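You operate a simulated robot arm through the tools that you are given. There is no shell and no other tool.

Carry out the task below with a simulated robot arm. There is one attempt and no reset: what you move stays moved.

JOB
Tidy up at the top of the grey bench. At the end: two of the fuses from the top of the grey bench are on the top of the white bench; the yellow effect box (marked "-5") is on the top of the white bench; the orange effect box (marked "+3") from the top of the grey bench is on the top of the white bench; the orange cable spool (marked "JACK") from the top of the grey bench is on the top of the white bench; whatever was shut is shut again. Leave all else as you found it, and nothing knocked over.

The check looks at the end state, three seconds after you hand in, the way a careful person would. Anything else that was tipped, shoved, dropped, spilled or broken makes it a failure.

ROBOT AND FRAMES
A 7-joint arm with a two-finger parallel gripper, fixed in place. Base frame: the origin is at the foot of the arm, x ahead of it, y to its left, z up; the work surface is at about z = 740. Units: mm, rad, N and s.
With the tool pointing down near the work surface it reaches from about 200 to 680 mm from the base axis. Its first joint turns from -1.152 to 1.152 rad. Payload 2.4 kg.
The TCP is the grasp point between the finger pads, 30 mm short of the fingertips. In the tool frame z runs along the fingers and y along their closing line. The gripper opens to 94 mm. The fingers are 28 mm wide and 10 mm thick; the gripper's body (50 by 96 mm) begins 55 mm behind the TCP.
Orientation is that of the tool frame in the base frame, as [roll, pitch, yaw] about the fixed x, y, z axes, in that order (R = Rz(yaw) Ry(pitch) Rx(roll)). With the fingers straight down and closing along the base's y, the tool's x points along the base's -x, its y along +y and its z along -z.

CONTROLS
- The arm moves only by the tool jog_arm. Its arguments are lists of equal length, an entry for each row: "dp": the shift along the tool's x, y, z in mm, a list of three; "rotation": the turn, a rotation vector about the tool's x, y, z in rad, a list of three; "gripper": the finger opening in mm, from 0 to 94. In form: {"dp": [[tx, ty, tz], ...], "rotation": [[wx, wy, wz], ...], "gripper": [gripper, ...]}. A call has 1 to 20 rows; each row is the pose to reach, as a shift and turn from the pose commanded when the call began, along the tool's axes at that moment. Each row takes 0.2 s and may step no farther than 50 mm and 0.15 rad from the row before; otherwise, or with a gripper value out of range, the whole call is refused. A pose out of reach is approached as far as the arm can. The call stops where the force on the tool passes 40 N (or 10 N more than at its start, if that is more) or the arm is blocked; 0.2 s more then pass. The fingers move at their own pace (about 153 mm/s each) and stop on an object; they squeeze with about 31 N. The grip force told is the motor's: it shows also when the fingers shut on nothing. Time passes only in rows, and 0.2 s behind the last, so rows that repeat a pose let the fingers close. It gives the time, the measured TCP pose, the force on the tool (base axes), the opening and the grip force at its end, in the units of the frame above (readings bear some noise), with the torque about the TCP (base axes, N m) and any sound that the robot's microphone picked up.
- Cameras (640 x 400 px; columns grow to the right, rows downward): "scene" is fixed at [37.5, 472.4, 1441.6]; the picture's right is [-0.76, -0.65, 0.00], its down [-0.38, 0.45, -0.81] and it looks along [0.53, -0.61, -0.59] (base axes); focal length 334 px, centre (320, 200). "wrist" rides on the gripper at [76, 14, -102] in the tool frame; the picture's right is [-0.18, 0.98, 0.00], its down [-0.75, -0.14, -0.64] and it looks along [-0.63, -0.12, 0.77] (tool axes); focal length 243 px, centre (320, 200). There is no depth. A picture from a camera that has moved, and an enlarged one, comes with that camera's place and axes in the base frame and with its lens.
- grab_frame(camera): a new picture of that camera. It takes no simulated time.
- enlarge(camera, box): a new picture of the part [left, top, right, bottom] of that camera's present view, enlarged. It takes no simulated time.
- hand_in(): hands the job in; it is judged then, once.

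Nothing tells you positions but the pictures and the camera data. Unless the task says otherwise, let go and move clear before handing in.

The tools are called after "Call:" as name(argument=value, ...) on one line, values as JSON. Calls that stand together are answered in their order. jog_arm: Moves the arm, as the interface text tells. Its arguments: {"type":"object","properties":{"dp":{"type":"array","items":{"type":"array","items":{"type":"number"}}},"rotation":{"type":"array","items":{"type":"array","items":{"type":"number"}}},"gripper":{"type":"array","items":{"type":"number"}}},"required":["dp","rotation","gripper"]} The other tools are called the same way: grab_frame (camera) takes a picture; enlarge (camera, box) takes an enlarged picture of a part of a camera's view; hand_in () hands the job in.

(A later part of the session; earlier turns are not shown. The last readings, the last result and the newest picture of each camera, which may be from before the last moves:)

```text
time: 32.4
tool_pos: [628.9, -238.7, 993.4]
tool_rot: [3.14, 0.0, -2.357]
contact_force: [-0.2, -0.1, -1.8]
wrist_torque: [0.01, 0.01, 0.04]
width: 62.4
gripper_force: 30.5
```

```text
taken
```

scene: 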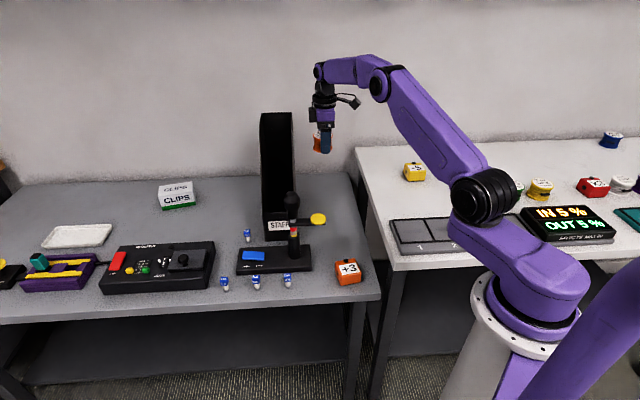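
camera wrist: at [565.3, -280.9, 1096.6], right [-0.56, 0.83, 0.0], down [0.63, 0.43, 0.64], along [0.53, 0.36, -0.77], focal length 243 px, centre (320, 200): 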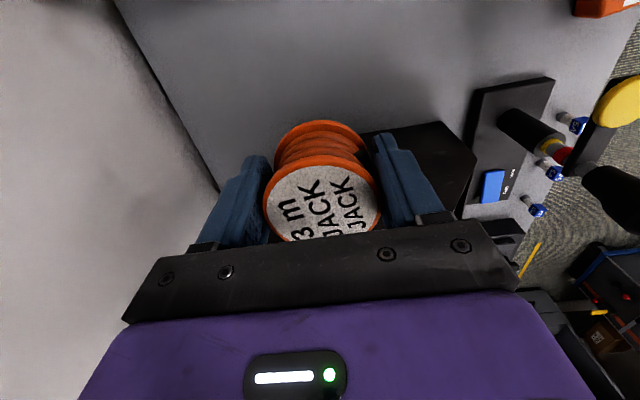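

The spool is held. I carry it to the white bench at about (477,-371), beside the -5 box with a gap.

Call:
jog_arm(dp=[[30, 2, 0], [60, 4, 0], [90, 6, 0], [120, 8, 0], [150, 10, 0], [180, 11, 0], [201, 12, 0], [201, 12, 25], [201, 12, 55], [201, 12, 85], [201, 12, 100], [201, 12, 100]], rotation=[[0, 0, 0], [0, 0, 0], [0, 0, 0], [0, 0, 0], [0, 0, 0], [0, 0, 0], [0, 0, 0], [0, 0, 0], [0, 0, 0], [0, 0, 0], [0, 0, 0], [0, 0, 0]], gripper=[40, 40, 40, 40, 40, 40, 40, 40, 40, 40, 40, 40])

Call:
grab_frame(camera="wrist")

Call:
enlarge(camera="scene", box=[350, 120, 450, 200])

```text
time: 35.0
tool_pos: [475.5, -372.0, 892.8]
tool_rot: [-3.142, 0.0, -2.356]
contact_force: [0.7, 0.6, -1.6]
wrist_torque: [0.01, -0.05, 0.02]
width: 62.3
gripper_force: 30.8
```

```text
taken
camera wrist: at [412.4, -416.4, 996.4], right [-0.56, 0.83, 0.0], down [0.63, 0.43, 0.64], along [0.53, 0.36, -0.77], focal length 243 px, centre (320, 200)
```

wrist: 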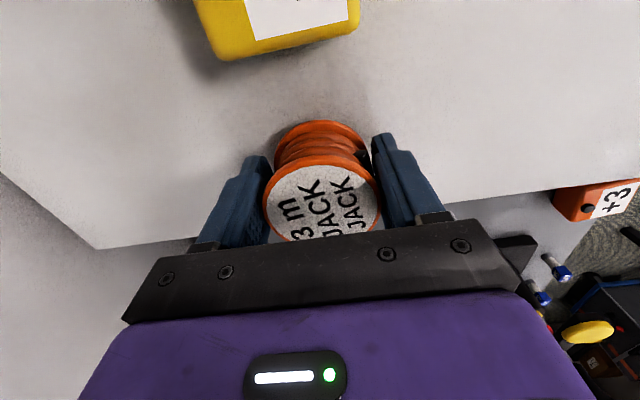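

```text
5.00 times, centred on (400, 160) of scene
camera zoom: at [37.5, 472.4, 1441.6], right [-0.76, -0.65, 0.0], down [-0.38, 0.45, -0.81], along [0.52, -0.61, -0.59], focal length 1670 px, centre (-80, 400)
```

zoom: 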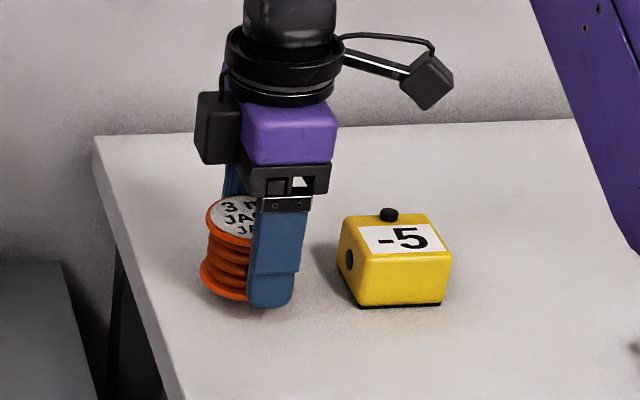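

The spool is about 10 mm above the surface. I lower it gently until contact.

Call:
jog_arm(dp=[[0, 0, 4], [0, 0, 7], [0, 0, 8], [0, 0, 9], [0, 0, 9]], rotation=[[0, 0, 0], [0, 0, 0], [0, 0, 0], [0, 0, 0], [0, 0, 0]], gripper=[40, 40, 40, 40, 40])

Call:
jog_arm(dp=[[0, 0, 1], [0, 0, 1.5], [0, 0, 1.5]], rotation=[[0, 0, 0], [0, 0, 0], [0, 0, 0]], gripper=[40, 40, 40])

```text
time: 36.2
tool_pos: [474.2, -371.8, 884.9]
tool_rot: [-3.141, 0.0, -2.356]
contact_force: [0.3, -0.2, -1.4]
wrist_torque: [0.02, 0.02, -0.01]
width: 62.2
gripper_force: 31.3
```

```text
time: 37.0
tool_pos: [473.3, -369.1, 882.6]
tool_rot: [-3.141, 0.0, -2.356]
contact_force: [0.4, -0.2, -1.4]
wrist_torque: [0.03, -0.03, -0.01]
width: 62.2
gripper_force: 30.7
```

No contact yet at z about 883, so I continue in small steps.

Call:
jog_arm(dp=[[0, 0, 1], [0, 0, 1.5], [0, 0, 1.5]], rotation=[[0, 0, 0], [0, 0, 0], [0, 0, 0]], gripper=[40, 40, 40])

Call:
enlarge(camera="scene", box=[370, 150, 430, 200])

```text
time: 37.8
tool_pos: [474.7, -371.8, 881.2]
tool_rot: [-3.141, -0.001, -2.355]
contact_force: [-0.4, 2.0, 3.6]
wrist_torque: [0.06, 0.11, -0.01]
width: 62.2
gripper_force: 30.5
```

```text
8.00 times, centred on (400, 175) of scene
camera zoom: at [37.4, 472.5, 1441.6], right [-0.76, -0.65, 0.0], down [-0.38, 0.45, -0.81], along [0.53, -0.61, -0.59], focal length 2671 px, centre (-320, 400)
```

zoom: 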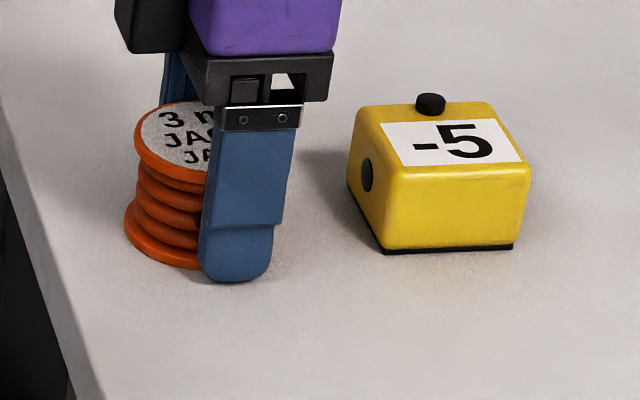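

The spool touches down. I open and retreat upward.

Call:
jog_arm(dp=[[0, 0, 0], [0, 0, 0], [0, 0, 0], [0, 0, 0], [0, 0, 0], [0, 0, -20], [0, 0, -60], [0, 0, -105], [0, 0, -120]], rotation=[[0, 0, 0], [0, 0, 0], [0, 0, 0], [0, 0, 0], [0, 0, 0], [0, 0, 0], [0, 0, 0], [0, 0, 0], [0, 0, 0]], gripper=[60, 68, 80, 94, 94, 94, 94, 94, 94])

Call:
grab_frame(camera="wrist")

Call:
grab_frame(camera="scene")

```text
time: 39.8
tool_pos: [474.0, -370.7, 1000.7]
tool_rot: [3.14, 0.0, -2.357]
contact_force: [-0.1, -0.2, -0.4]
wrist_torque: [0.04, -0.01, -0.02]
width: 94.2
gripper_force: 0.1
```

```text
taken
camera wrist: at [411.9, -414.2, 1103.0], right [-0.56, 0.83, 0.0], down [0.63, 0.43, 0.64], along [0.53, 0.36, -0.77], focal length 243 px, centre (320, 200)
```

wrist: 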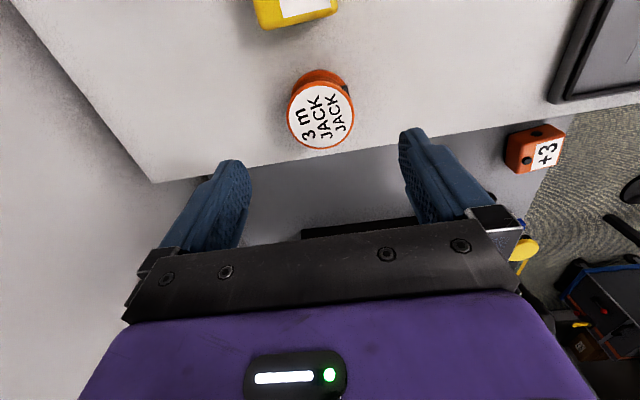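

```text
taken
```

scene: 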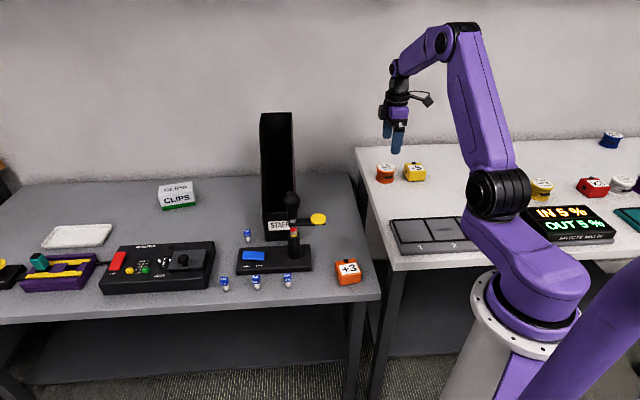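

The spool stands on the white bench. Next is the +3 box at about (376,-34). I'll turn the gripper so its camera faces the aisle, clear of the white bench edge, and go above it.

Call:
jog_arm(dp=[[-14, 26, 0], [-28, 51, 0], [-42, 77, 0], [-56, 102, 0], [-70, 128, 0], [-84, 154, 0], [-99, 179, 0], [-113, 205, 0], [-127, 231, 0], [-141, 256, 0], [-155, 282, 0], [-169, 307, 0], [-169, 307, 40], [-169, 307, 40]], rotation=[[0, 0, 0.131], [0, 0, 0.262], [0, 0, 0.393], [0, 0, 0.524], [0, 0, 0.655], [0, 0, 0.786], [0, 0, 0.917], [0, 0, 1.048], [0, 0, 1.179], [0, 0, 1.31], [0, 0, 1.44], [0, 0, 1.571], [0, 0, 1.571], [0, 0, 1.571]], gripper=[94, 94, 94, 94, 94, 94, 94, 94, 94, 94, 94, 94, 94, 94])

Call:
grab_frame(camera="wrist")

Call:
enlarge(camera="wrist", box=[260, 30, 380, 130])

Call:
grab_frame(camera="scene")

```text
time: 42.8
tool_pos: [380.0, -34.7, 962.6]
tool_rot: [3.141, 0.0, 2.354]
contact_force: [1.2, -0.1, 1.5]
wrist_torque: [-0.02, -0.01, 0.03]
width: 94.1
gripper_force: 0.0
```

```text
taken
camera wrist: at [336.3, 29.2, 1065.0], right [0.83, 0.56, 0.0], down [0.43, -0.63, 0.64], along [0.36, -0.53, -0.77], focal length 243 px, centre (320, 200)
```

wrist: 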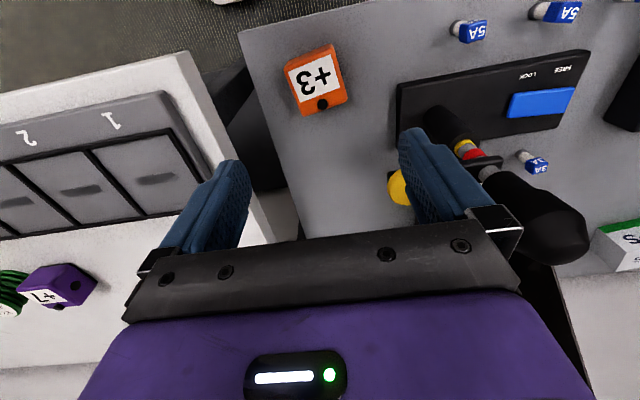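

```text
4.00 times, centred on (320, 80) of wrist
camera zoom: at [336.3, 29.2, 1065.0], right [0.83, 0.56, 0.0], down [0.43, -0.63, 0.64], along [0.36, -0.53, -0.77], focal length 970 px, centre (320, 680)
```

zoom: 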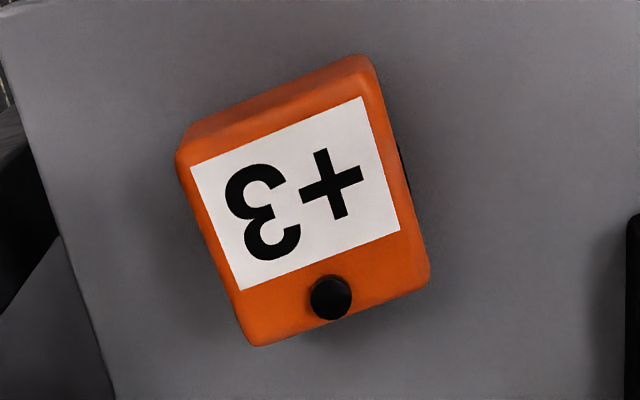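

```text
taken
```

scene: 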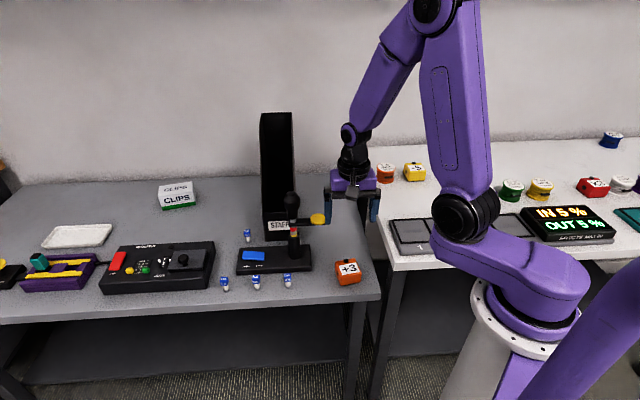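

The +3 box is centred near (375,-33.5) and turned about 9° from the bench axes. I adjust the gripper's yaw to match and come down partway to check the clearance to the boom disc.

Call:
jog_arm(dp=[[2, -1, 20], [4, -3, 50], [4, -3, 80], [4, -3, 100], [4, -3, 100]], rotation=[[0, 0, -0.08], [0, 0, -0.166], [0, 0, -0.166], [0, 0, -0.166], [0, 0, -0.166]], gripper=[94, 94, 94, 94, 94])

Call:
grab_frame(camera="wrist")

Call:
enlarge(camera="scene", box=[270, 150, 410, 290])

```text
time: 44.0
tool_pos: [373.8, -31.5, 860.3]
tool_rot: [-3.141, 0.001, 2.523]
contact_force: [0.9, 0.3, -0.4]
wrist_torque: [0.02, 0.03, -0.01]
width: 93.9
gripper_force: 0.1
```

```text
taken
camera wrist: at [320.8, 25.2, 962.7], right [0.72, 0.69, 0.0], down [0.53, -0.55, 0.64], along [0.45, -0.46, -0.77], focal length 243 px, centre (320, 200)
```

wrist: 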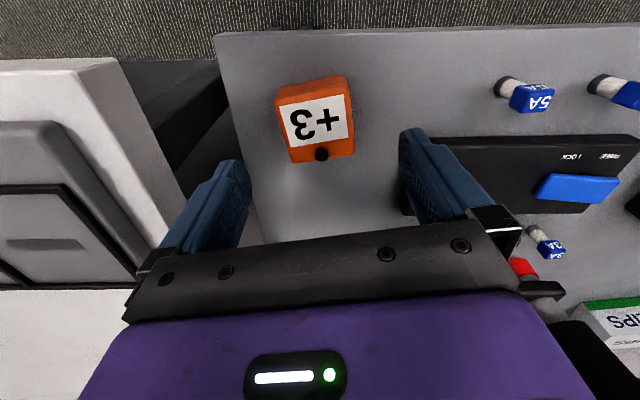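

```text
2.86 times, centred on (340, 220) of scene
camera zoom: at [37.5, 472.4, 1441.6], right [-0.76, -0.65, 0.0], down [-0.38, 0.45, -0.81], along [0.53, -0.61, -0.59], focal length 954 px, centre (263, 143)
```

zoom: 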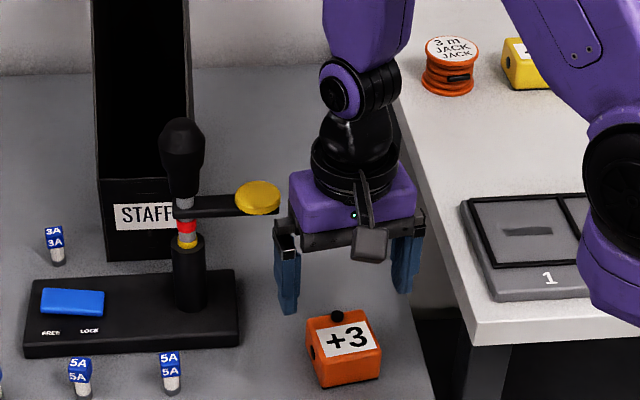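

The gripper lines up with the +3 box and there are over 30 mm to the boom disc. I descend the rest of the way.

Call:
jog_arm(dp=[[0, 0, 30], [0, 0, 55], [0, 0, 75], [0, 0, 87], [0, 0, 87]], rotation=[[0, 0, 0], [0, 0, 0], [0, 0, 0], [0, 0, 0], [0, 0, 0]], gripper=[94, 94, 94, 94, 94])

Call:
grab_frame(camera="wrist")

Call:
enlarge(camera="scene", box=[270, 150, 410, 290])

```text
time: 45.2
tool_pos: [373.7, -34.4, 774.1]
tool_rot: [-3.141, 0.0, 2.52]
contact_force: [-0.5, -0.3, -0.7]
wrist_torque: [0.01, -0.03, 0.0]
width: 94.2
gripper_force: 0.0
```

```text
taken
camera wrist: at [320.8, 21.7, 876.6], right [0.72, 0.69, 0.0], down [0.53, -0.55, 0.64], along [0.45, -0.46, -0.77], focal length 243 px, centre (320, 200)
```

wrist: 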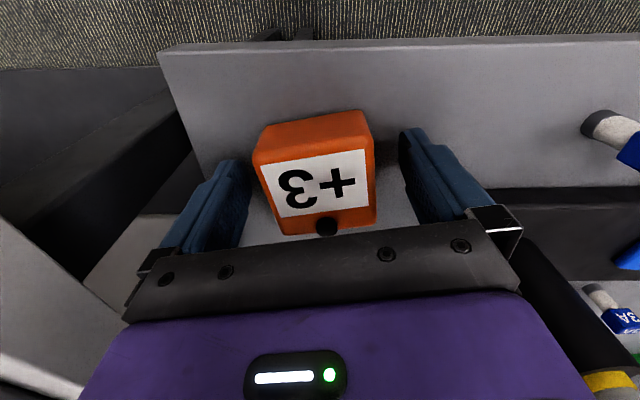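

```text
2.86 times, centred on (340, 220) of scene
camera zoom: at [37.5, 472.4, 1441.6], right [-0.76, -0.65, 0.0], down [-0.38, 0.45, -0.81], along [0.53, -0.61, -0.59], focal length 954 px, centre (263, 143)
```

zoom: 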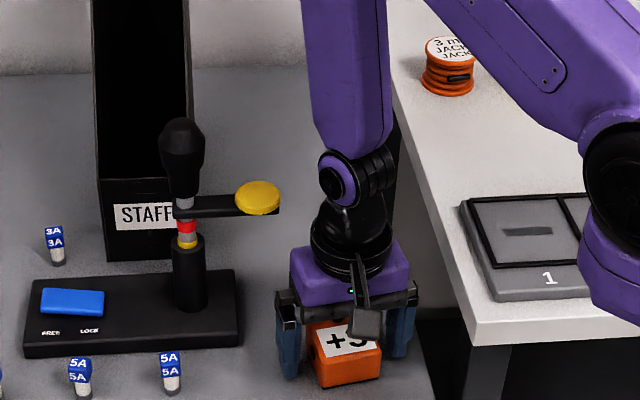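

The box is centred between the fingers and nothing touches the boom. I close and lift a little.

Call:
jog_arm(dp=[[0, 0, 0], [0, 0, 0], [0, 0, 0], [0, 0, 0], [0, 0, 0], [0, 0, -4], [0, 0, -10], [0, 0, -18], [0, 0, -18]], rotation=[[0, 0, 0], [0, 0, 0], [0, 0, 0], [0, 0, 0], [0, 0, 0], [0, 0, 0], [0, 0, 0], [0, 0, 0], [0, 0, 0]], gripper=[75, 55, 40, 40, 40, 40, 40, 40, 40])

Call:
grab_frame(camera="wrist")

Call:
enlarge(camera="scene", box=[270, 150, 410, 290])

```text
time: 47.2
tool_pos: [371.7, -34.2, 794.6]
tool_rot: [3.14, 0.0, 2.522]
contact_force: [-0.2, -0.3, -1.6]
wrist_torque: [-0.04, 0.0, 0.01]
width: 62.1
gripper_force: 30.9
```

```text
taken
camera wrist: at [319.9, 22.3, 896.0], right [0.72, 0.69, 0.0], down [0.53, -0.55, 0.64], along [0.44, -0.46, -0.77], focal length 243 px, centre (320, 200)
```

wrist: 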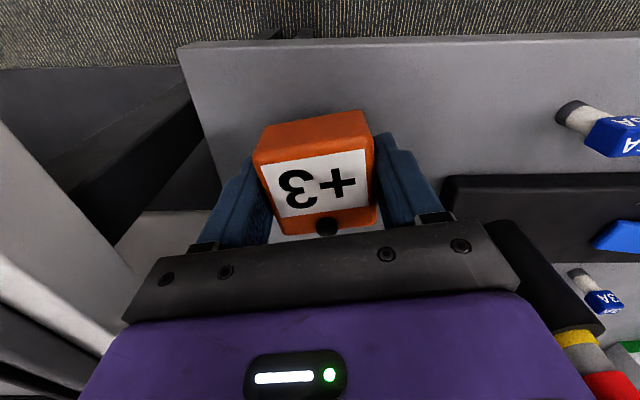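

```text
2.86 times, centred on (340, 220) of scene
camera zoom: at [37.5, 472.4, 1441.6], right [-0.76, -0.65, 0.0], down [-0.38, 0.45, -0.81], along [0.52, -0.61, -0.59], focal length 954 px, centre (263, 143)
```

zoom: 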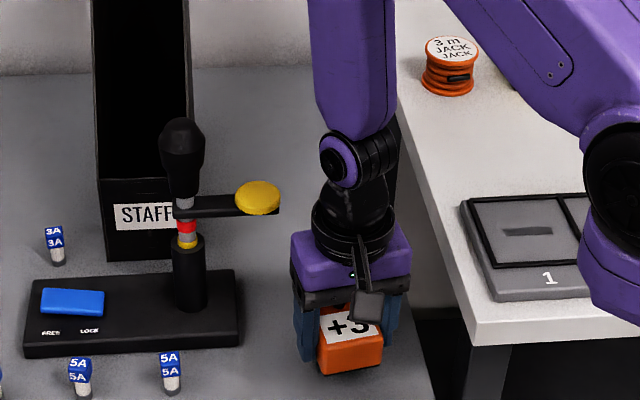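

The +3 box is off the bench and held firmly. I lift it to a safe height.

Call:
jog_arm(dp=[[0, 0, -15], [0, 0, -35], [0, 0, -60], [0, 0, -85], [0, 0, -110], [0, 0, -135], [0, 0, -160], [0, 0, -185], [0, 0, -205], [0, 0, -205]], rotation=[[0, 0, 0], [0, 0, 0], [0, 0, 0], [0, 0, 0], [0, 0, 0], [0, 0, 0], [0, 0, 0], [0, 0, 0], [0, 0, 0], [0, 0, 0]], gripper=[40, 40, 40, 40, 40, 40, 40, 40, 40, 40])

Call:
grab_frame(camera="scene")

```text
time: 49.4
tool_pos: [372.5, -37.8, 997.7]
tool_rot: [3.141, -0.001, 2.522]
contact_force: [0.5, 0.2, -2.1]
wrist_torque: [0.01, 0.01, -0.03]
width: 62.1
gripper_force: 31.0
```

```text
taken
```

scene: 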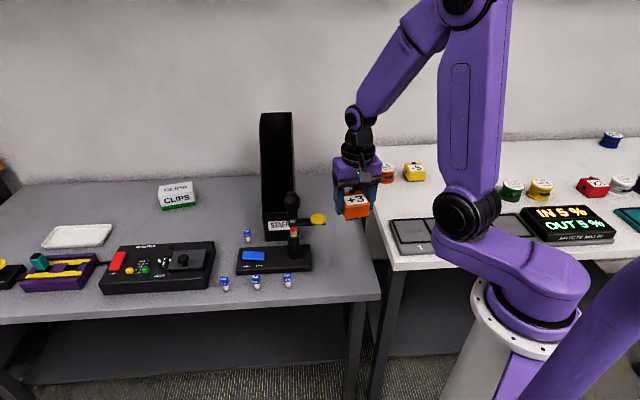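

The box is well held and the grey bench is undisturbed. I carry it to about (385,-305) on the white bench and lower it partway.

Call:
jog_arm(dp=[[-19, -24, 0], [-37, -47, 0], [-56, -71, 0], [-75, -95, 0], [-93, -118, 0], [-112, -142, 0], [-131, -165, 0], [-150, -189, 0], [-168, -212, 0], [-168, -212, 25], [-168, -212, 55], [-168, -212, 85], [-168, -212, 100], [-168, -212, 100]], rotation=[[0, 0, 0], [0, 0, 0], [0, 0, 0], [0, 0, 0], [0, 0, 0], [0, 0, 0], [0, 0, 0], [0, 0, 0], [0, 0, 0], [0, 0, 0], [0, 0, 0], [0, 0, 0], [0, 0, 0], [0, 0, 0]], gripper=[40, 40, 40, 40, 40, 40, 40, 40, 40, 40, 40, 40, 40, 40])

Call:
grab_frame(camera="wrist")

Call:
enlarge(camera="scene", box=[350, 130, 490, 230])

```text
time: 52.4
tool_pos: [385.7, -301.6, 899.2]
tool_rot: [-3.141, 0.001, 2.523]
contact_force: [0.2, -0.4, -1.0]
wrist_torque: [0.01, -0.03, -0.01]
width: 61.9
gripper_force: 30.8
```

```text
taken
camera wrist: at [333.0, -245.7, 1001.1], right [0.72, 0.69, 0.0], down [0.53, -0.55, 0.64], along [0.44, -0.46, -0.77], focal length 243 px, centre (320, 200)
```

wrist: 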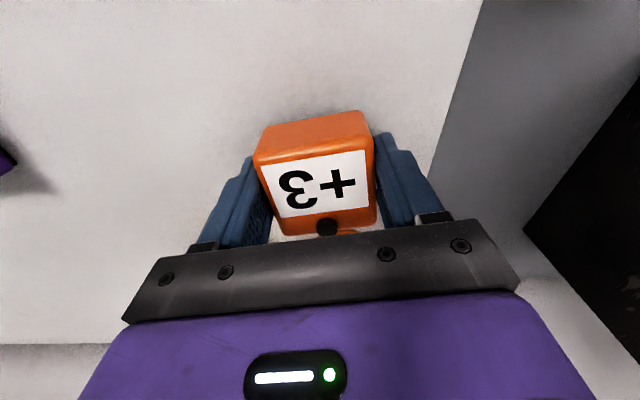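

```text
4.00 times, centred on (420, 180) of scene
camera zoom: at [37.5, 472.4, 1441.6], right [-0.76, -0.65, 0.0], down [-0.38, 0.45, -0.81], along [0.52, -0.61, -0.59], focal length 1336 px, centre (-80, 280)
```

zoom: 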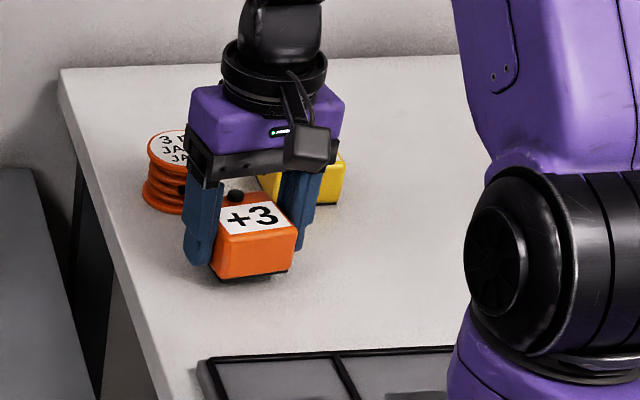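

The +3 box is over clear surface with about 40 mm margin to the bench edge. I lower it gently.

Call:
jog_arm(dp=[[0, 0, 5], [0, 0, 10], [0, 0, 11], [0, 0, 12], [0, 0, 12]], rotation=[[0, 0, 0], [0, 0, 0], [0, 0, 0], [0, 0, 0], [0, 0, 0]], gripper=[40, 40, 40, 40, 40])

Call:
jog_arm(dp=[[0, 0, 1], [0, 0, 1.5], [0, 0, 1.5]], rotation=[[0, 0, 0], [0, 0, 0], [0, 0, 0]], gripper=[40, 40, 40])

```text
time: 53.6
tool_pos: [385.7, -305.1, 885.1]
tool_rot: [-3.14, 0.001, 2.521]
contact_force: [-0.8, -0.3, -0.9]
wrist_torque: [0.0, 0.02, 0.0]
width: 62.2
gripper_force: 30.7
```

```text
time: 54.4
tool_pos: [386.3, -303.9, 883.7]
tool_rot: [3.141, 0.001, 2.522]
contact_force: [-0.2, -0.6, -1.6]
wrist_torque: [-0.04, 0.0, -0.01]
width: 61.7
gripper_force: 31.3
```

No contact yet, so I continue down in small steps.

Call:
jog_arm(dp=[[0, 0, 1], [0, 0, 1.5], [0, 0, 1.5]], rotation=[[0, 0, 0], [0, 0, 0], [0, 0, 0]], gripper=[40, 40, 40])

Call:
enlarge(camera="scene", box=[380, 160, 440, 210])

```text
time: 55.2
tool_pos: [386.9, -305.0, 883.6]
tool_rot: [-3.14, 0.001, 2.522]
contact_force: [-5.8, 4.6, 26.0]
wrist_torque: [0.06, 0.02, -0.01]
width: 62.0
gripper_force: 30.6
```

```text
8.00 times, centred on (410, 185) of scene
camera zoom: at [37.0, 472.8, 1441.5], right [-0.76, -0.65, 0.0], down [-0.38, 0.45, -0.81], along [0.53, -0.61, -0.59], focal length 2671 px, centre (-400, 320)
```

zoom: 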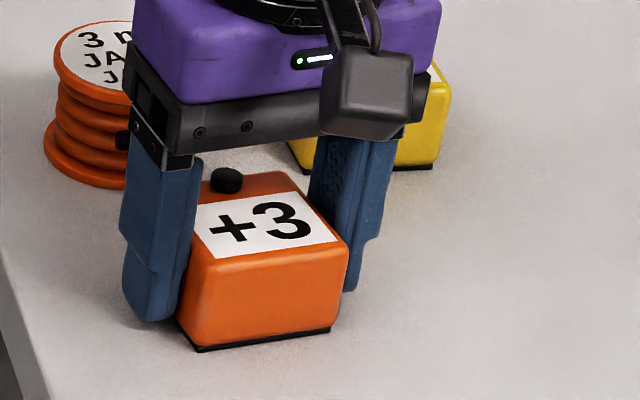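

The +3 box is on the surface with 26 N of contact. I ease up a millimetre, release, and rise.

Call:
jog_arm(dp=[[0, 0, -1], [0, 0, -1], [0, 0, -1], [0, 0, -1], [0, 0, -1], [0, 0, -20], [0, 0, -60], [0, 0, -105], [0, 0, -150], [0, 0, -170]], rotation=[[0, 0, 0], [0, 0, 0], [0, 0, 0], [0, 0, 0], [0, 0, 0], [0, 0, 0], [0, 0, 0], [0, 0, 0], [0, 0, 0], [0, 0, 0]], gripper=[60, 68, 80, 94, 94, 94, 94, 94, 94, 94])

Call:
grab_frame(camera="wrist")

Call:
grab_frame(camera="scene")

```text
time: 57.4
tool_pos: [389.8, -302.9, 1051.9]
tool_rot: [3.141, 0.0, 2.52]
contact_force: [-0.3, -0.2, -0.4]
wrist_torque: [-0.05, -0.02, 0.01]
width: 94.0
gripper_force: 0.0
```

```text
taken
camera wrist: at [336.9, -247.5, 1155.5], right [0.72, 0.69, 0.0], down [0.53, -0.55, 0.64], along [0.44, -0.46, -0.77], focal length 243 px, centre (320, 200)
```

wrist: 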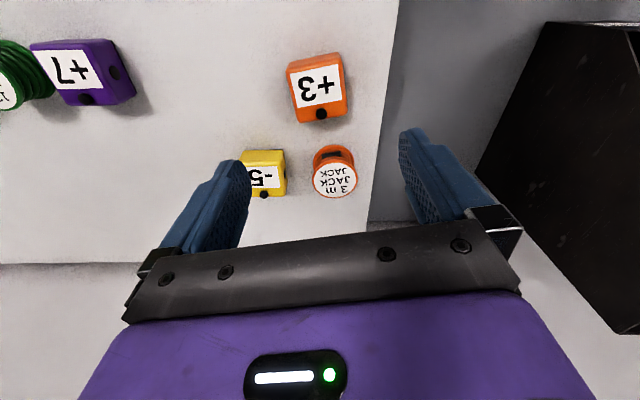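

```text
taken
```

scene: 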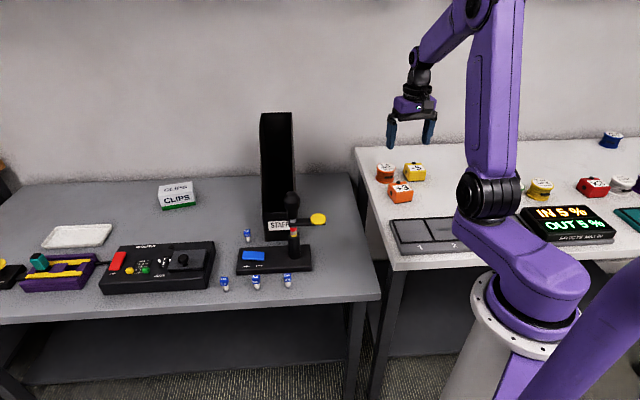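

The three larger items are on the white bench. Now for the fuses: the two 5A fuses at the front of the grey bench are the nearest, at about (473,92) and (530,148). I'll go above the first one at a height that clears the mic.

Call:
jog_arm(dp=[[18, 41, 0], [36, 82, 0], [54, 123, 0], [72, 164, 0], [90, 205, 0], [108, 246, 0], [126, 287, 0], [144, 328, 0], [162, 369, 0], [162, 369, 40], [162, 369, 70], [162, 369, 70]], rotation=[[0, 0, 0], [0, 0, 0], [0, 0, 0], [0, 0, 0], [0, 0, 0], [0, 0, 0], [0, 0, 0], [0, 0, 0], [0, 0, 0], [0, 0, 0], [0, 0, 0], [0, 0, 0]], gripper=[94, 94, 94, 94, 80, 60, 60, 60, 60, 60, 60, 60])

Call:
grab_frame(camera="wrist")

Call:
enlarge(camera="wrist", box=[240, 20, 400, 120])

Call:
grab_frame(camera="scene")

```text
time: 60.0
tool_pos: [467.1, 89.9, 984.1]
tool_rot: [3.141, 0.0, 2.521]
contact_force: [0.3, 0.0, -0.1]
wrist_torque: [-0.05, -0.06, 0.01]
width: 59.9
gripper_force: 0.0
```

```text
taken
camera wrist: at [414.7, 146.8, 1087.1], right [0.72, 0.69, 0.0], down [0.53, -0.55, 0.64], along [0.44, -0.46, -0.77], focal length 243 px, centre (320, 200)
```

wrist: 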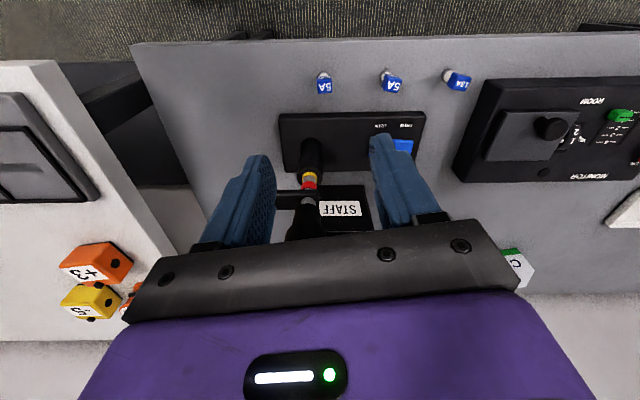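

```text
4.00 times, centred on (320, 70) of wrist
camera zoom: at [414.7, 146.8, 1087.1], right [0.72, 0.69, 0.0], down [0.53, -0.55, 0.64], along [0.44, -0.46, -0.77], focal length 970 px, centre (320, 720)
```

zoom: 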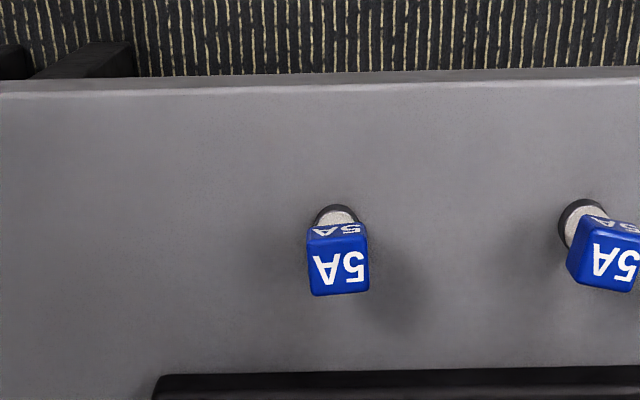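

```text
taken
```

scene: 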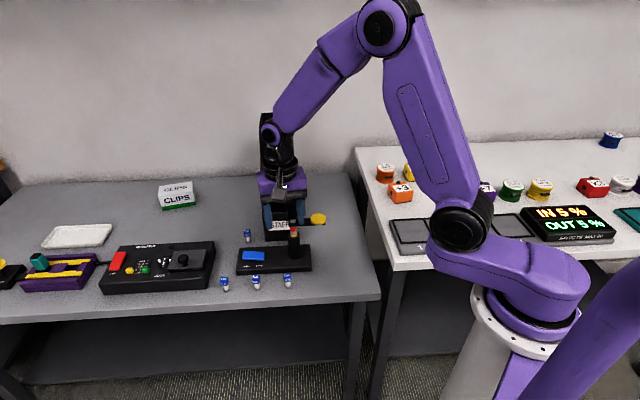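

The first 5A fuse stands upright at about (473,92). It is about 48 mm tall with a 16 mm square cap roughly aligned to the bench. I align the yaw, narrow the gripper to 50 mm and go partway down.

Call:
jog_arm(dp=[[-1, 2, 20], [-3, 3.6, 50], [-3, 3.6, 80], [-3, 3.6, 105], [-3, 3.6, 120], [-3, 3.6, 120]], rotation=[[0, 0, 0.06], [0, 0, 0.12], [0, 0, 0.12], [0, 0, 0.12], [0, 0, 0.12], [0, 0, 0.12]], gripper=[55, 50, 50, 50, 50, 50])

Call:
grab_frame(camera="wrist")

Call:
enlarge(camera="scene", box=[200, 150, 360, 300])

```text
time: 61.4
tool_pos: [476.7, 89.6, 862.6]
tool_rot: [-3.141, 0.0, 2.4]
contact_force: [0.0, -0.4, -0.2]
wrist_torque: [0.01, -0.02, 0.03]
width: 49.9
gripper_force: 0.1
```

```text
taken
camera wrist: at [430.8, 152.9, 964.3], right [0.8, 0.6, 0.0], down [0.46, -0.61, 0.64], along [0.39, -0.51, -0.77], focal length 243 px, centre (320, 200)
```

wrist: 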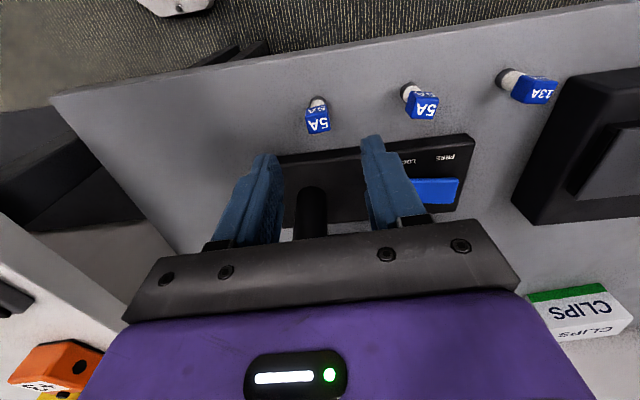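

```text
2.67 times, centred on (280, 225) of scene
camera zoom: at [37.5, 472.4, 1441.6], right [-0.76, -0.65, 0.0], down [-0.38, 0.45, -0.81], along [0.53, -0.61, -0.59], focal length 890 px, centre (427, 133)
```

zoom: 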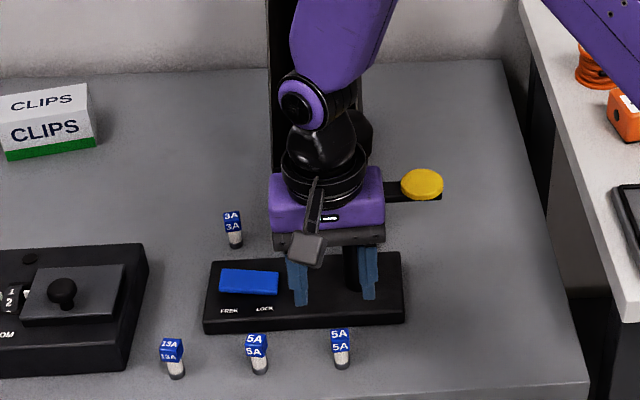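

The fuse is nearly under the fingers and the mic stand is untouched. I'll enlarge to measure the remaining offset and look at the clearance between the wrist and the mic.

Call:
enlarge(camera="wrist", box=[270, 70, 370, 150])

Call:
enlarge(camera="scene", box=[250, 160, 340, 240])

```text
5.00 times, centred on (320, 110) of wrist
camera zoom: at [430.8, 152.9, 964.3], right [0.8, 0.6, 0.0], down [0.46, -0.61, 0.64], along [0.39, -0.51, -0.77], focal length 1213 px, centre (320, 650)
```

zoom: 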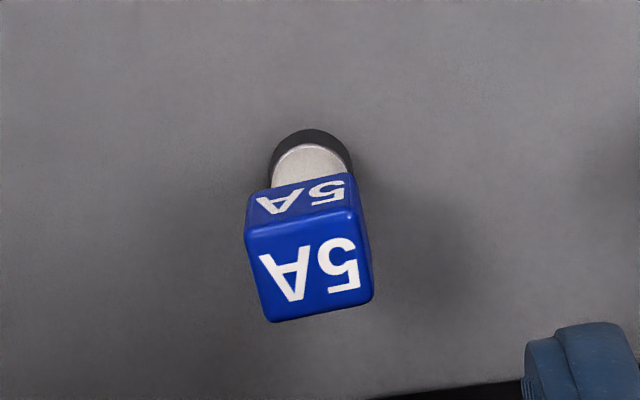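

```text
5.00 times, centred on (295, 200) of scene
camera zoom: at [37.5, 472.4, 1441.6], right [-0.76, -0.65, 0.0], down [-0.38, 0.45, -0.81], along [0.53, -0.61, -0.59], focal length 1670 px, centre (445, 200)
```

zoom: 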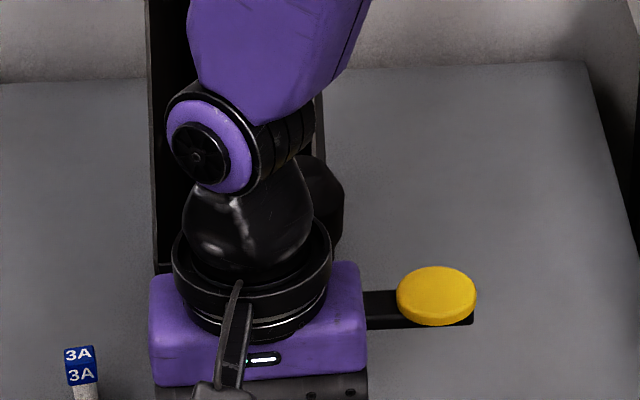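

The fuse's cap is at (473,93.5), turned about 50°, and all wrist parts keep roughly 30 mm from the mic. I correct 5 mm and a slight yaw, then descend so the pads straddle the cap.

Call:
jog_arm(dp=[[3, -0.5, 10], [5, -1, 30], [5, -1, 50], [5, -1, 68], [5, -1, 80], [5, -1, 84], [5, -1, 84]], rotation=[[0, 0, -0.05], [0, 0, -0.05], [0, 0, -0.05], [0, 0, -0.05], [0, 0, -0.05], [0, 0, -0.05], [0, 0, -0.05]], gripper=[50, 50, 50, 50, 50, 50, 50])

Call:
grab_frame(camera="wrist")

Call:
enlarge(camera="scene", box=[220, 170, 340, 300])

```text
time: 63.0
tool_pos: [468.7, 94.7, 776.8]
tool_rot: [3.141, -0.001, 2.452]
contact_force: [0.8, 0.8, 0.1]
wrist_torque: [-0.01, -0.01, 0.01]
width: 49.9
gripper_force: 0.1
```

```text
taken
camera wrist: at [419.9, 154.3, 880.7], right [0.77, 0.64, 0.0], down [0.49, -0.59, 0.64], along [0.41, -0.49, -0.77], focal length 243 px, centre (320, 200)
```

wrist: 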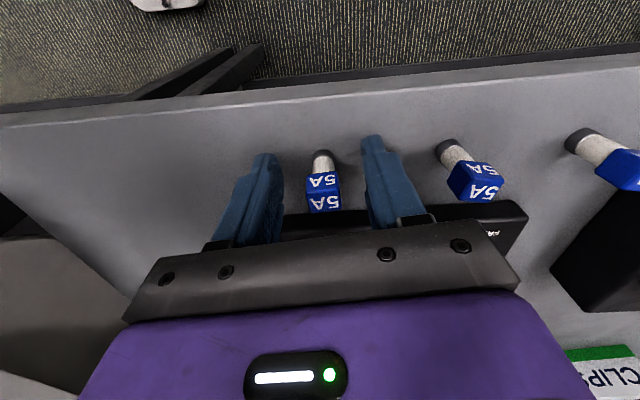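

```text
3.08 times, centred on (280, 235) of scene
camera zoom: at [37.5, 472.4, 1441.6], right [-0.76, -0.65, 0.0], down [-0.38, 0.45, -0.81], along [0.53, -0.61, -0.59], focal length 1027 px, centre (443, 92)
```

zoom: 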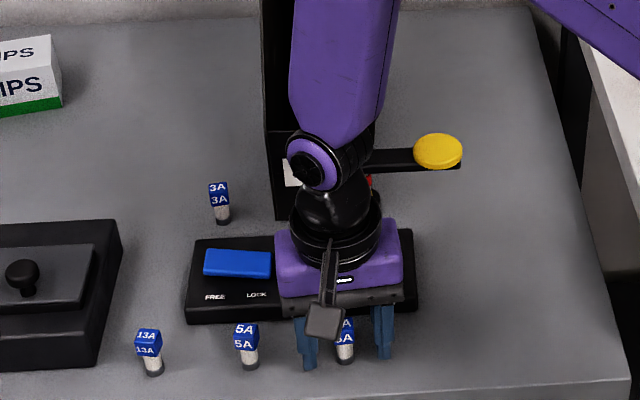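

The cap sits right between the pads. I close on it and lift a little.

Call:
jog_arm(dp=[[0, 0, 0], [0, 0, 0], [0, 0, 0], [0, 0, 0], [0, 0, -4], [0, 0, -10], [0, 0, -18], [0, 0, -18]], rotation=[[0, 0, 0], [0, 0, 0], [0, 0, 0], [0, 0, 0], [0, 0, 0], [0, 0, 0], [0, 0, 0], [0, 0, 0]], gripper=[35, 20, 8, 8, 8, 8, 8, 8])

Call:
grab_frame(camera="wrist")

Call:
enlarge(camera="scene", box=[220, 170, 340, 300])

```text
time: 64.8
tool_pos: [469.5, 94.9, 794.7]
tool_rot: [3.141, -0.001, 2.451]
contact_force: [0.0, 0.0, 0.2]
wrist_torque: [-0.01, 0.01, -0.02]
width: 19.3
gripper_force: 30.2
```

```text
taken
camera wrist: at [419.7, 154.0, 898.1], right [0.77, 0.64, 0.0], down [0.49, -0.59, 0.64], along [0.41, -0.49, -0.77], focal length 243 px, centre (320, 200)
```

wrist: 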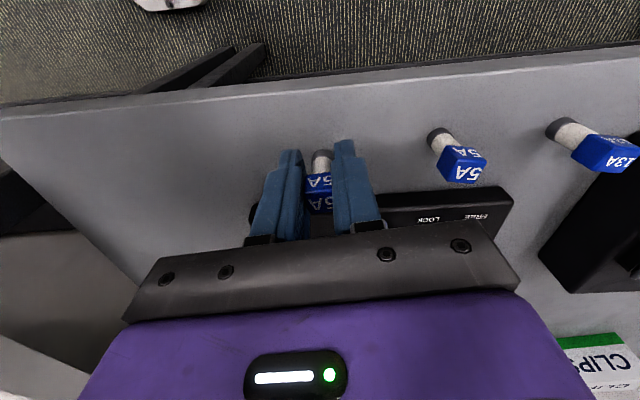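

```text
3.08 times, centred on (280, 235) of scene
camera zoom: at [37.5, 472.4, 1441.6], right [-0.76, -0.65, 0.0], down [-0.38, 0.45, -0.81], along [0.53, -0.61, -0.59], focal length 1027 px, centre (443, 92)
```

zoom: 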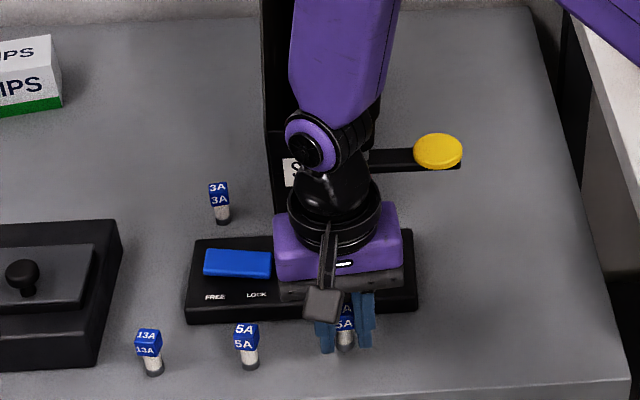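

The fuse is gripped at 19 mm opening and came off the bench. I lift it straight up past the mic's height.

Call:
jog_arm(dp=[[0, 0, -15], [0, 0, -40], [0, 0, -70], [0, 0, -100], [0, 0, -130], [0, 0, -160], [0, 0, -190], [0, 0, -220], [0, 0, -250], [0, 0, -260], [0, 0, -260]], rotation=[[0, 0, 0], [0, 0, 0], [0, 0, 0], [0, 0, 0], [0, 0, 0], [0, 0, 0], [0, 0, 0], [0, 0, 0], [0, 0, 0], [0, 0, 0], [0, 0, 0]], gripper=[8, 8, 8, 8, 8, 8, 8, 8, 8, 8, 8])

Call:
grab_frame(camera="wrist")

Call:
grab_frame(camera="scene")

```text
time: 67.2
tool_pos: [469.3, 94.4, 1055.9]
tool_rot: [-3.142, 0.0, 2.45]
contact_force: [0.6, 0.3, 0.3]
wrist_torque: [0.02, 0.02, -0.01]
width: 19.1
gripper_force: 31.5
```

```text
taken
camera wrist: at [420.5, 154.2, 1159.4], right [0.77, 0.64, 0.0], down [0.49, -0.59, 0.64], along [0.41, -0.49, -0.77], focal length 243 px, centre (320, 200)
```

wrist: 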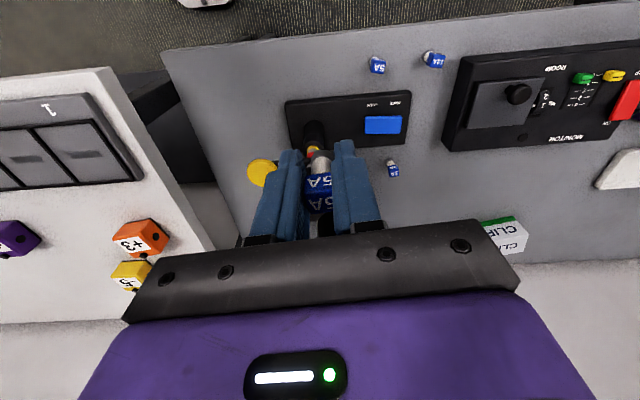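

```text
taken
```

scene: 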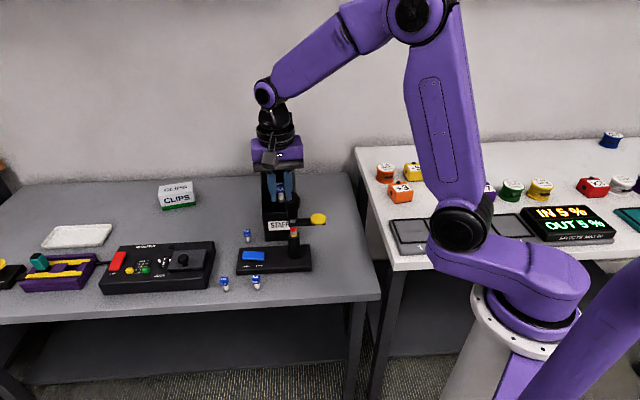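

The fuse is held and everything else on the grey bench looks unchanged. I carry it high over to about (300,-405) on the white bench and lower it partway.

Call:
jog_arm(dp=[[-15, -38, 0], [-30, -79, 0], [-46, -120, 0], [-62, -162, 0], [-78, -203, 0], [-94, -245, 0], [-109, -286, 0], [-125, -328, 0], [-141, -369, 0], [-157, -411, 0], [-172, -452, 0], [-188, -492, 0], [-188, -492, 0], [-188, -492, 40], [-188, -492, 80], [-188, -492, 115], [-188, -492, 140], [-188, -492, 150], [-188, -492, 150]], rotation=[[0, 0, 0], [0, 0, 0], [0, 0, 0], [0, 0, 0], [0, 0, 0], [0, 0, 0], [0, 0, 0], [0, 0, 0], [0, 0, 0], [0, 0, 0], [0, 0, 0], [0, 0, 0], [0, 0, 0], [0, 0, 0], [0, 0, 0], [0, 0, 0], [0, 0, 0], [0, 0, 0], [0, 0, 0]], gripper=[8, 8, 8, 8, 8, 8, 8, 8, 8, 8, 8, 8, 8, 8, 8, 8, 8, 8, 8])

Call:
grab_frame(camera="wrist")

Call:
enlarge(camera="scene", box=[370, 130, 530, 230])

```text
time: 71.2
tool_pos: [300.6, -406.6, 906.5]
tool_rot: [3.141, 0.0, 2.451]
contact_force: [0.2, 0.8, 0.5]
wrist_torque: [-0.03, -0.02, -0.01]
width: 19.2
gripper_force: 31.4
```

```text
taken
camera wrist: at [251.6, -345.5, 1009.0], right [0.77, 0.64, 0.0], down [0.49, -0.59, 0.64], along [0.41, -0.49, -0.77], focal length 243 px, centre (320, 200)
```

wrist: 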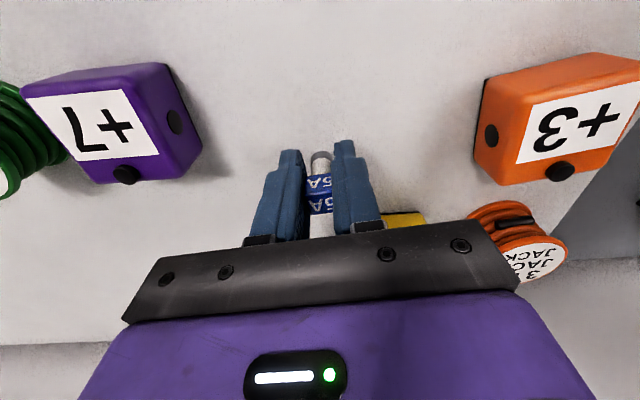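

```text
4.00 times, centred on (450, 180) of scene
camera zoom: at [37.5, 472.4, 1441.6], right [-0.76, -0.65, 0.0], down [-0.38, 0.45, -0.81], along [0.53, -0.61, -0.59], focal length 1336 px, centre (-200, 280)
```

zoom: 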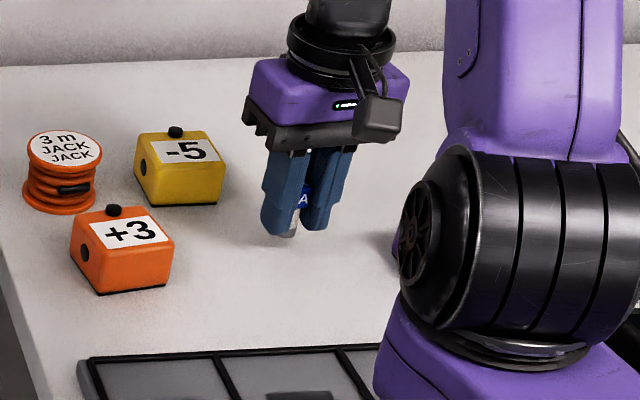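

The fuse hangs between the +7 and +3 boxes with plenty of room. I lower it in small steps toward contact, expected near z = 886.

Call:
jog_arm(dp=[[0, 0, 6], [0, 0, 11], [0, 0, 14], [0, 0, 15], [0, 0, 15]], rotation=[[0, 0, 0], [0, 0, 0], [0, 0, 0], [0, 0, 0], [0, 0, 0]], gripper=[8, 8, 8, 8, 8])

Call:
jog_arm(dp=[[0, 0, 1], [0, 0, 2], [0, 0, 2]], rotation=[[0, 0, 0], [0, 0, 0], [0, 0, 0]], gripper=[8, 8, 8])

```text
time: 72.4
tool_pos: [299.8, -404.7, 890.2]
tool_rot: [-3.14, 0.002, 2.449]
contact_force: [-0.3, -0.7, 0.2]
wrist_torque: [-0.03, 0.0, 0.0]
width: 19.2
gripper_force: 31.0
```

```text
time: 73.2
tool_pos: [300.3, -405.0, 889.8]
tool_rot: [3.141, 0.0, 2.45]
contact_force: [0.5, 0.4, -0.6]
wrist_torque: [0.03, -0.01, -0.02]
width: 19.1
gripper_force: 31.3
```

No contact yet. I continue in small steps.

Call:
jog_arm(dp=[[0, 0, 1], [0, 0, 1.5], [0, 0, 1.5]], rotation=[[0, 0, 0], [0, 0, 0], [0, 0, 0]], gripper=[8, 8, 8])

Call:
jog_arm(dp=[[0, 0, 1], [0, 0, 1], [0, 0, 1]], rotation=[[0, 0, 0], [0, 0, 0], [0, 0, 0]], gripper=[8, 8, 8])

```text
time: 74.0
tool_pos: [302.1, -404.4, 887.9]
tool_rot: [3.141, 0.0, 2.449]
contact_force: [0.3, -0.1, 0.2]
wrist_torque: [-0.04, 0.02, 0.0]
width: 19.2
gripper_force: 30.6
```

```text
time: 74.8
tool_pos: [302.5, -405.1, 887.9]
tool_rot: [-3.14, 0.001, 2.451]
contact_force: [-3.2, 0.6, 17.5]
wrist_torque: [-0.07, -0.03, 0.0]
width: 19.4
gripper_force: 31.2
```

The fuse touches the surface. I relax almost a millimetre, then open slowly and rise.

Call:
jog_arm(dp=[[0, 0, -0.8], [0, 0, -0.8], [0, 0, -0.8], [0, 0, -0.8], [0, 0, -0.8], [0, 0, -0.8], [0, 0, -0.8]], rotation=[[0, 0, 0], [0, 0, 0], [0, 0, 0], [0, 0, 0], [0, 0, 0], [0, 0, 0], [0, 0, 0]], gripper=[8, 18, 21, 26, 32, 42, 42])

Call:
grab_frame(camera="wrist")

Call:
enlarge(camera="scene", box=[420, 160, 480, 210])

```text
time: 76.4
tool_pos: [302.3, -404.0, 887.6]
tool_rot: [3.141, -0.001, 2.45]
contact_force: [0.4, 0.5, -0.3]
wrist_torque: [0.0, -0.01, -0.01]
width: 42.0
gripper_force: 0.1
```

```text
taken
camera wrist: at [252.4, -344.2, 990.2], right [0.77, 0.64, 0.0], down [0.49, -0.59, 0.64], along [0.41, -0.49, -0.77], focal length 243 px, centre (320, 200)
```

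wrist: 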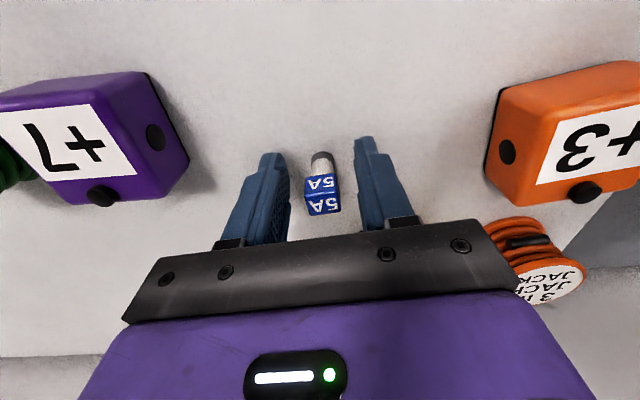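

```text
8.00 times, centred on (450, 185) of scene
camera zoom: at [37.5, 472.4, 1441.6], right [-0.76, -0.65, 0.0], down [-0.38, 0.45, -0.81], along [0.53, -0.61, -0.59], focal length 2671 px, centre (-720, 320)
```

zoom: 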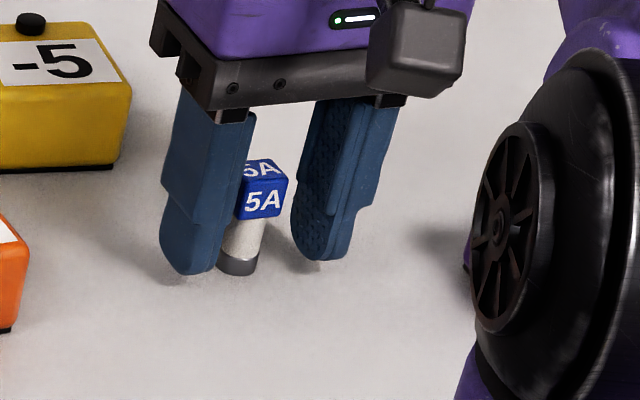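

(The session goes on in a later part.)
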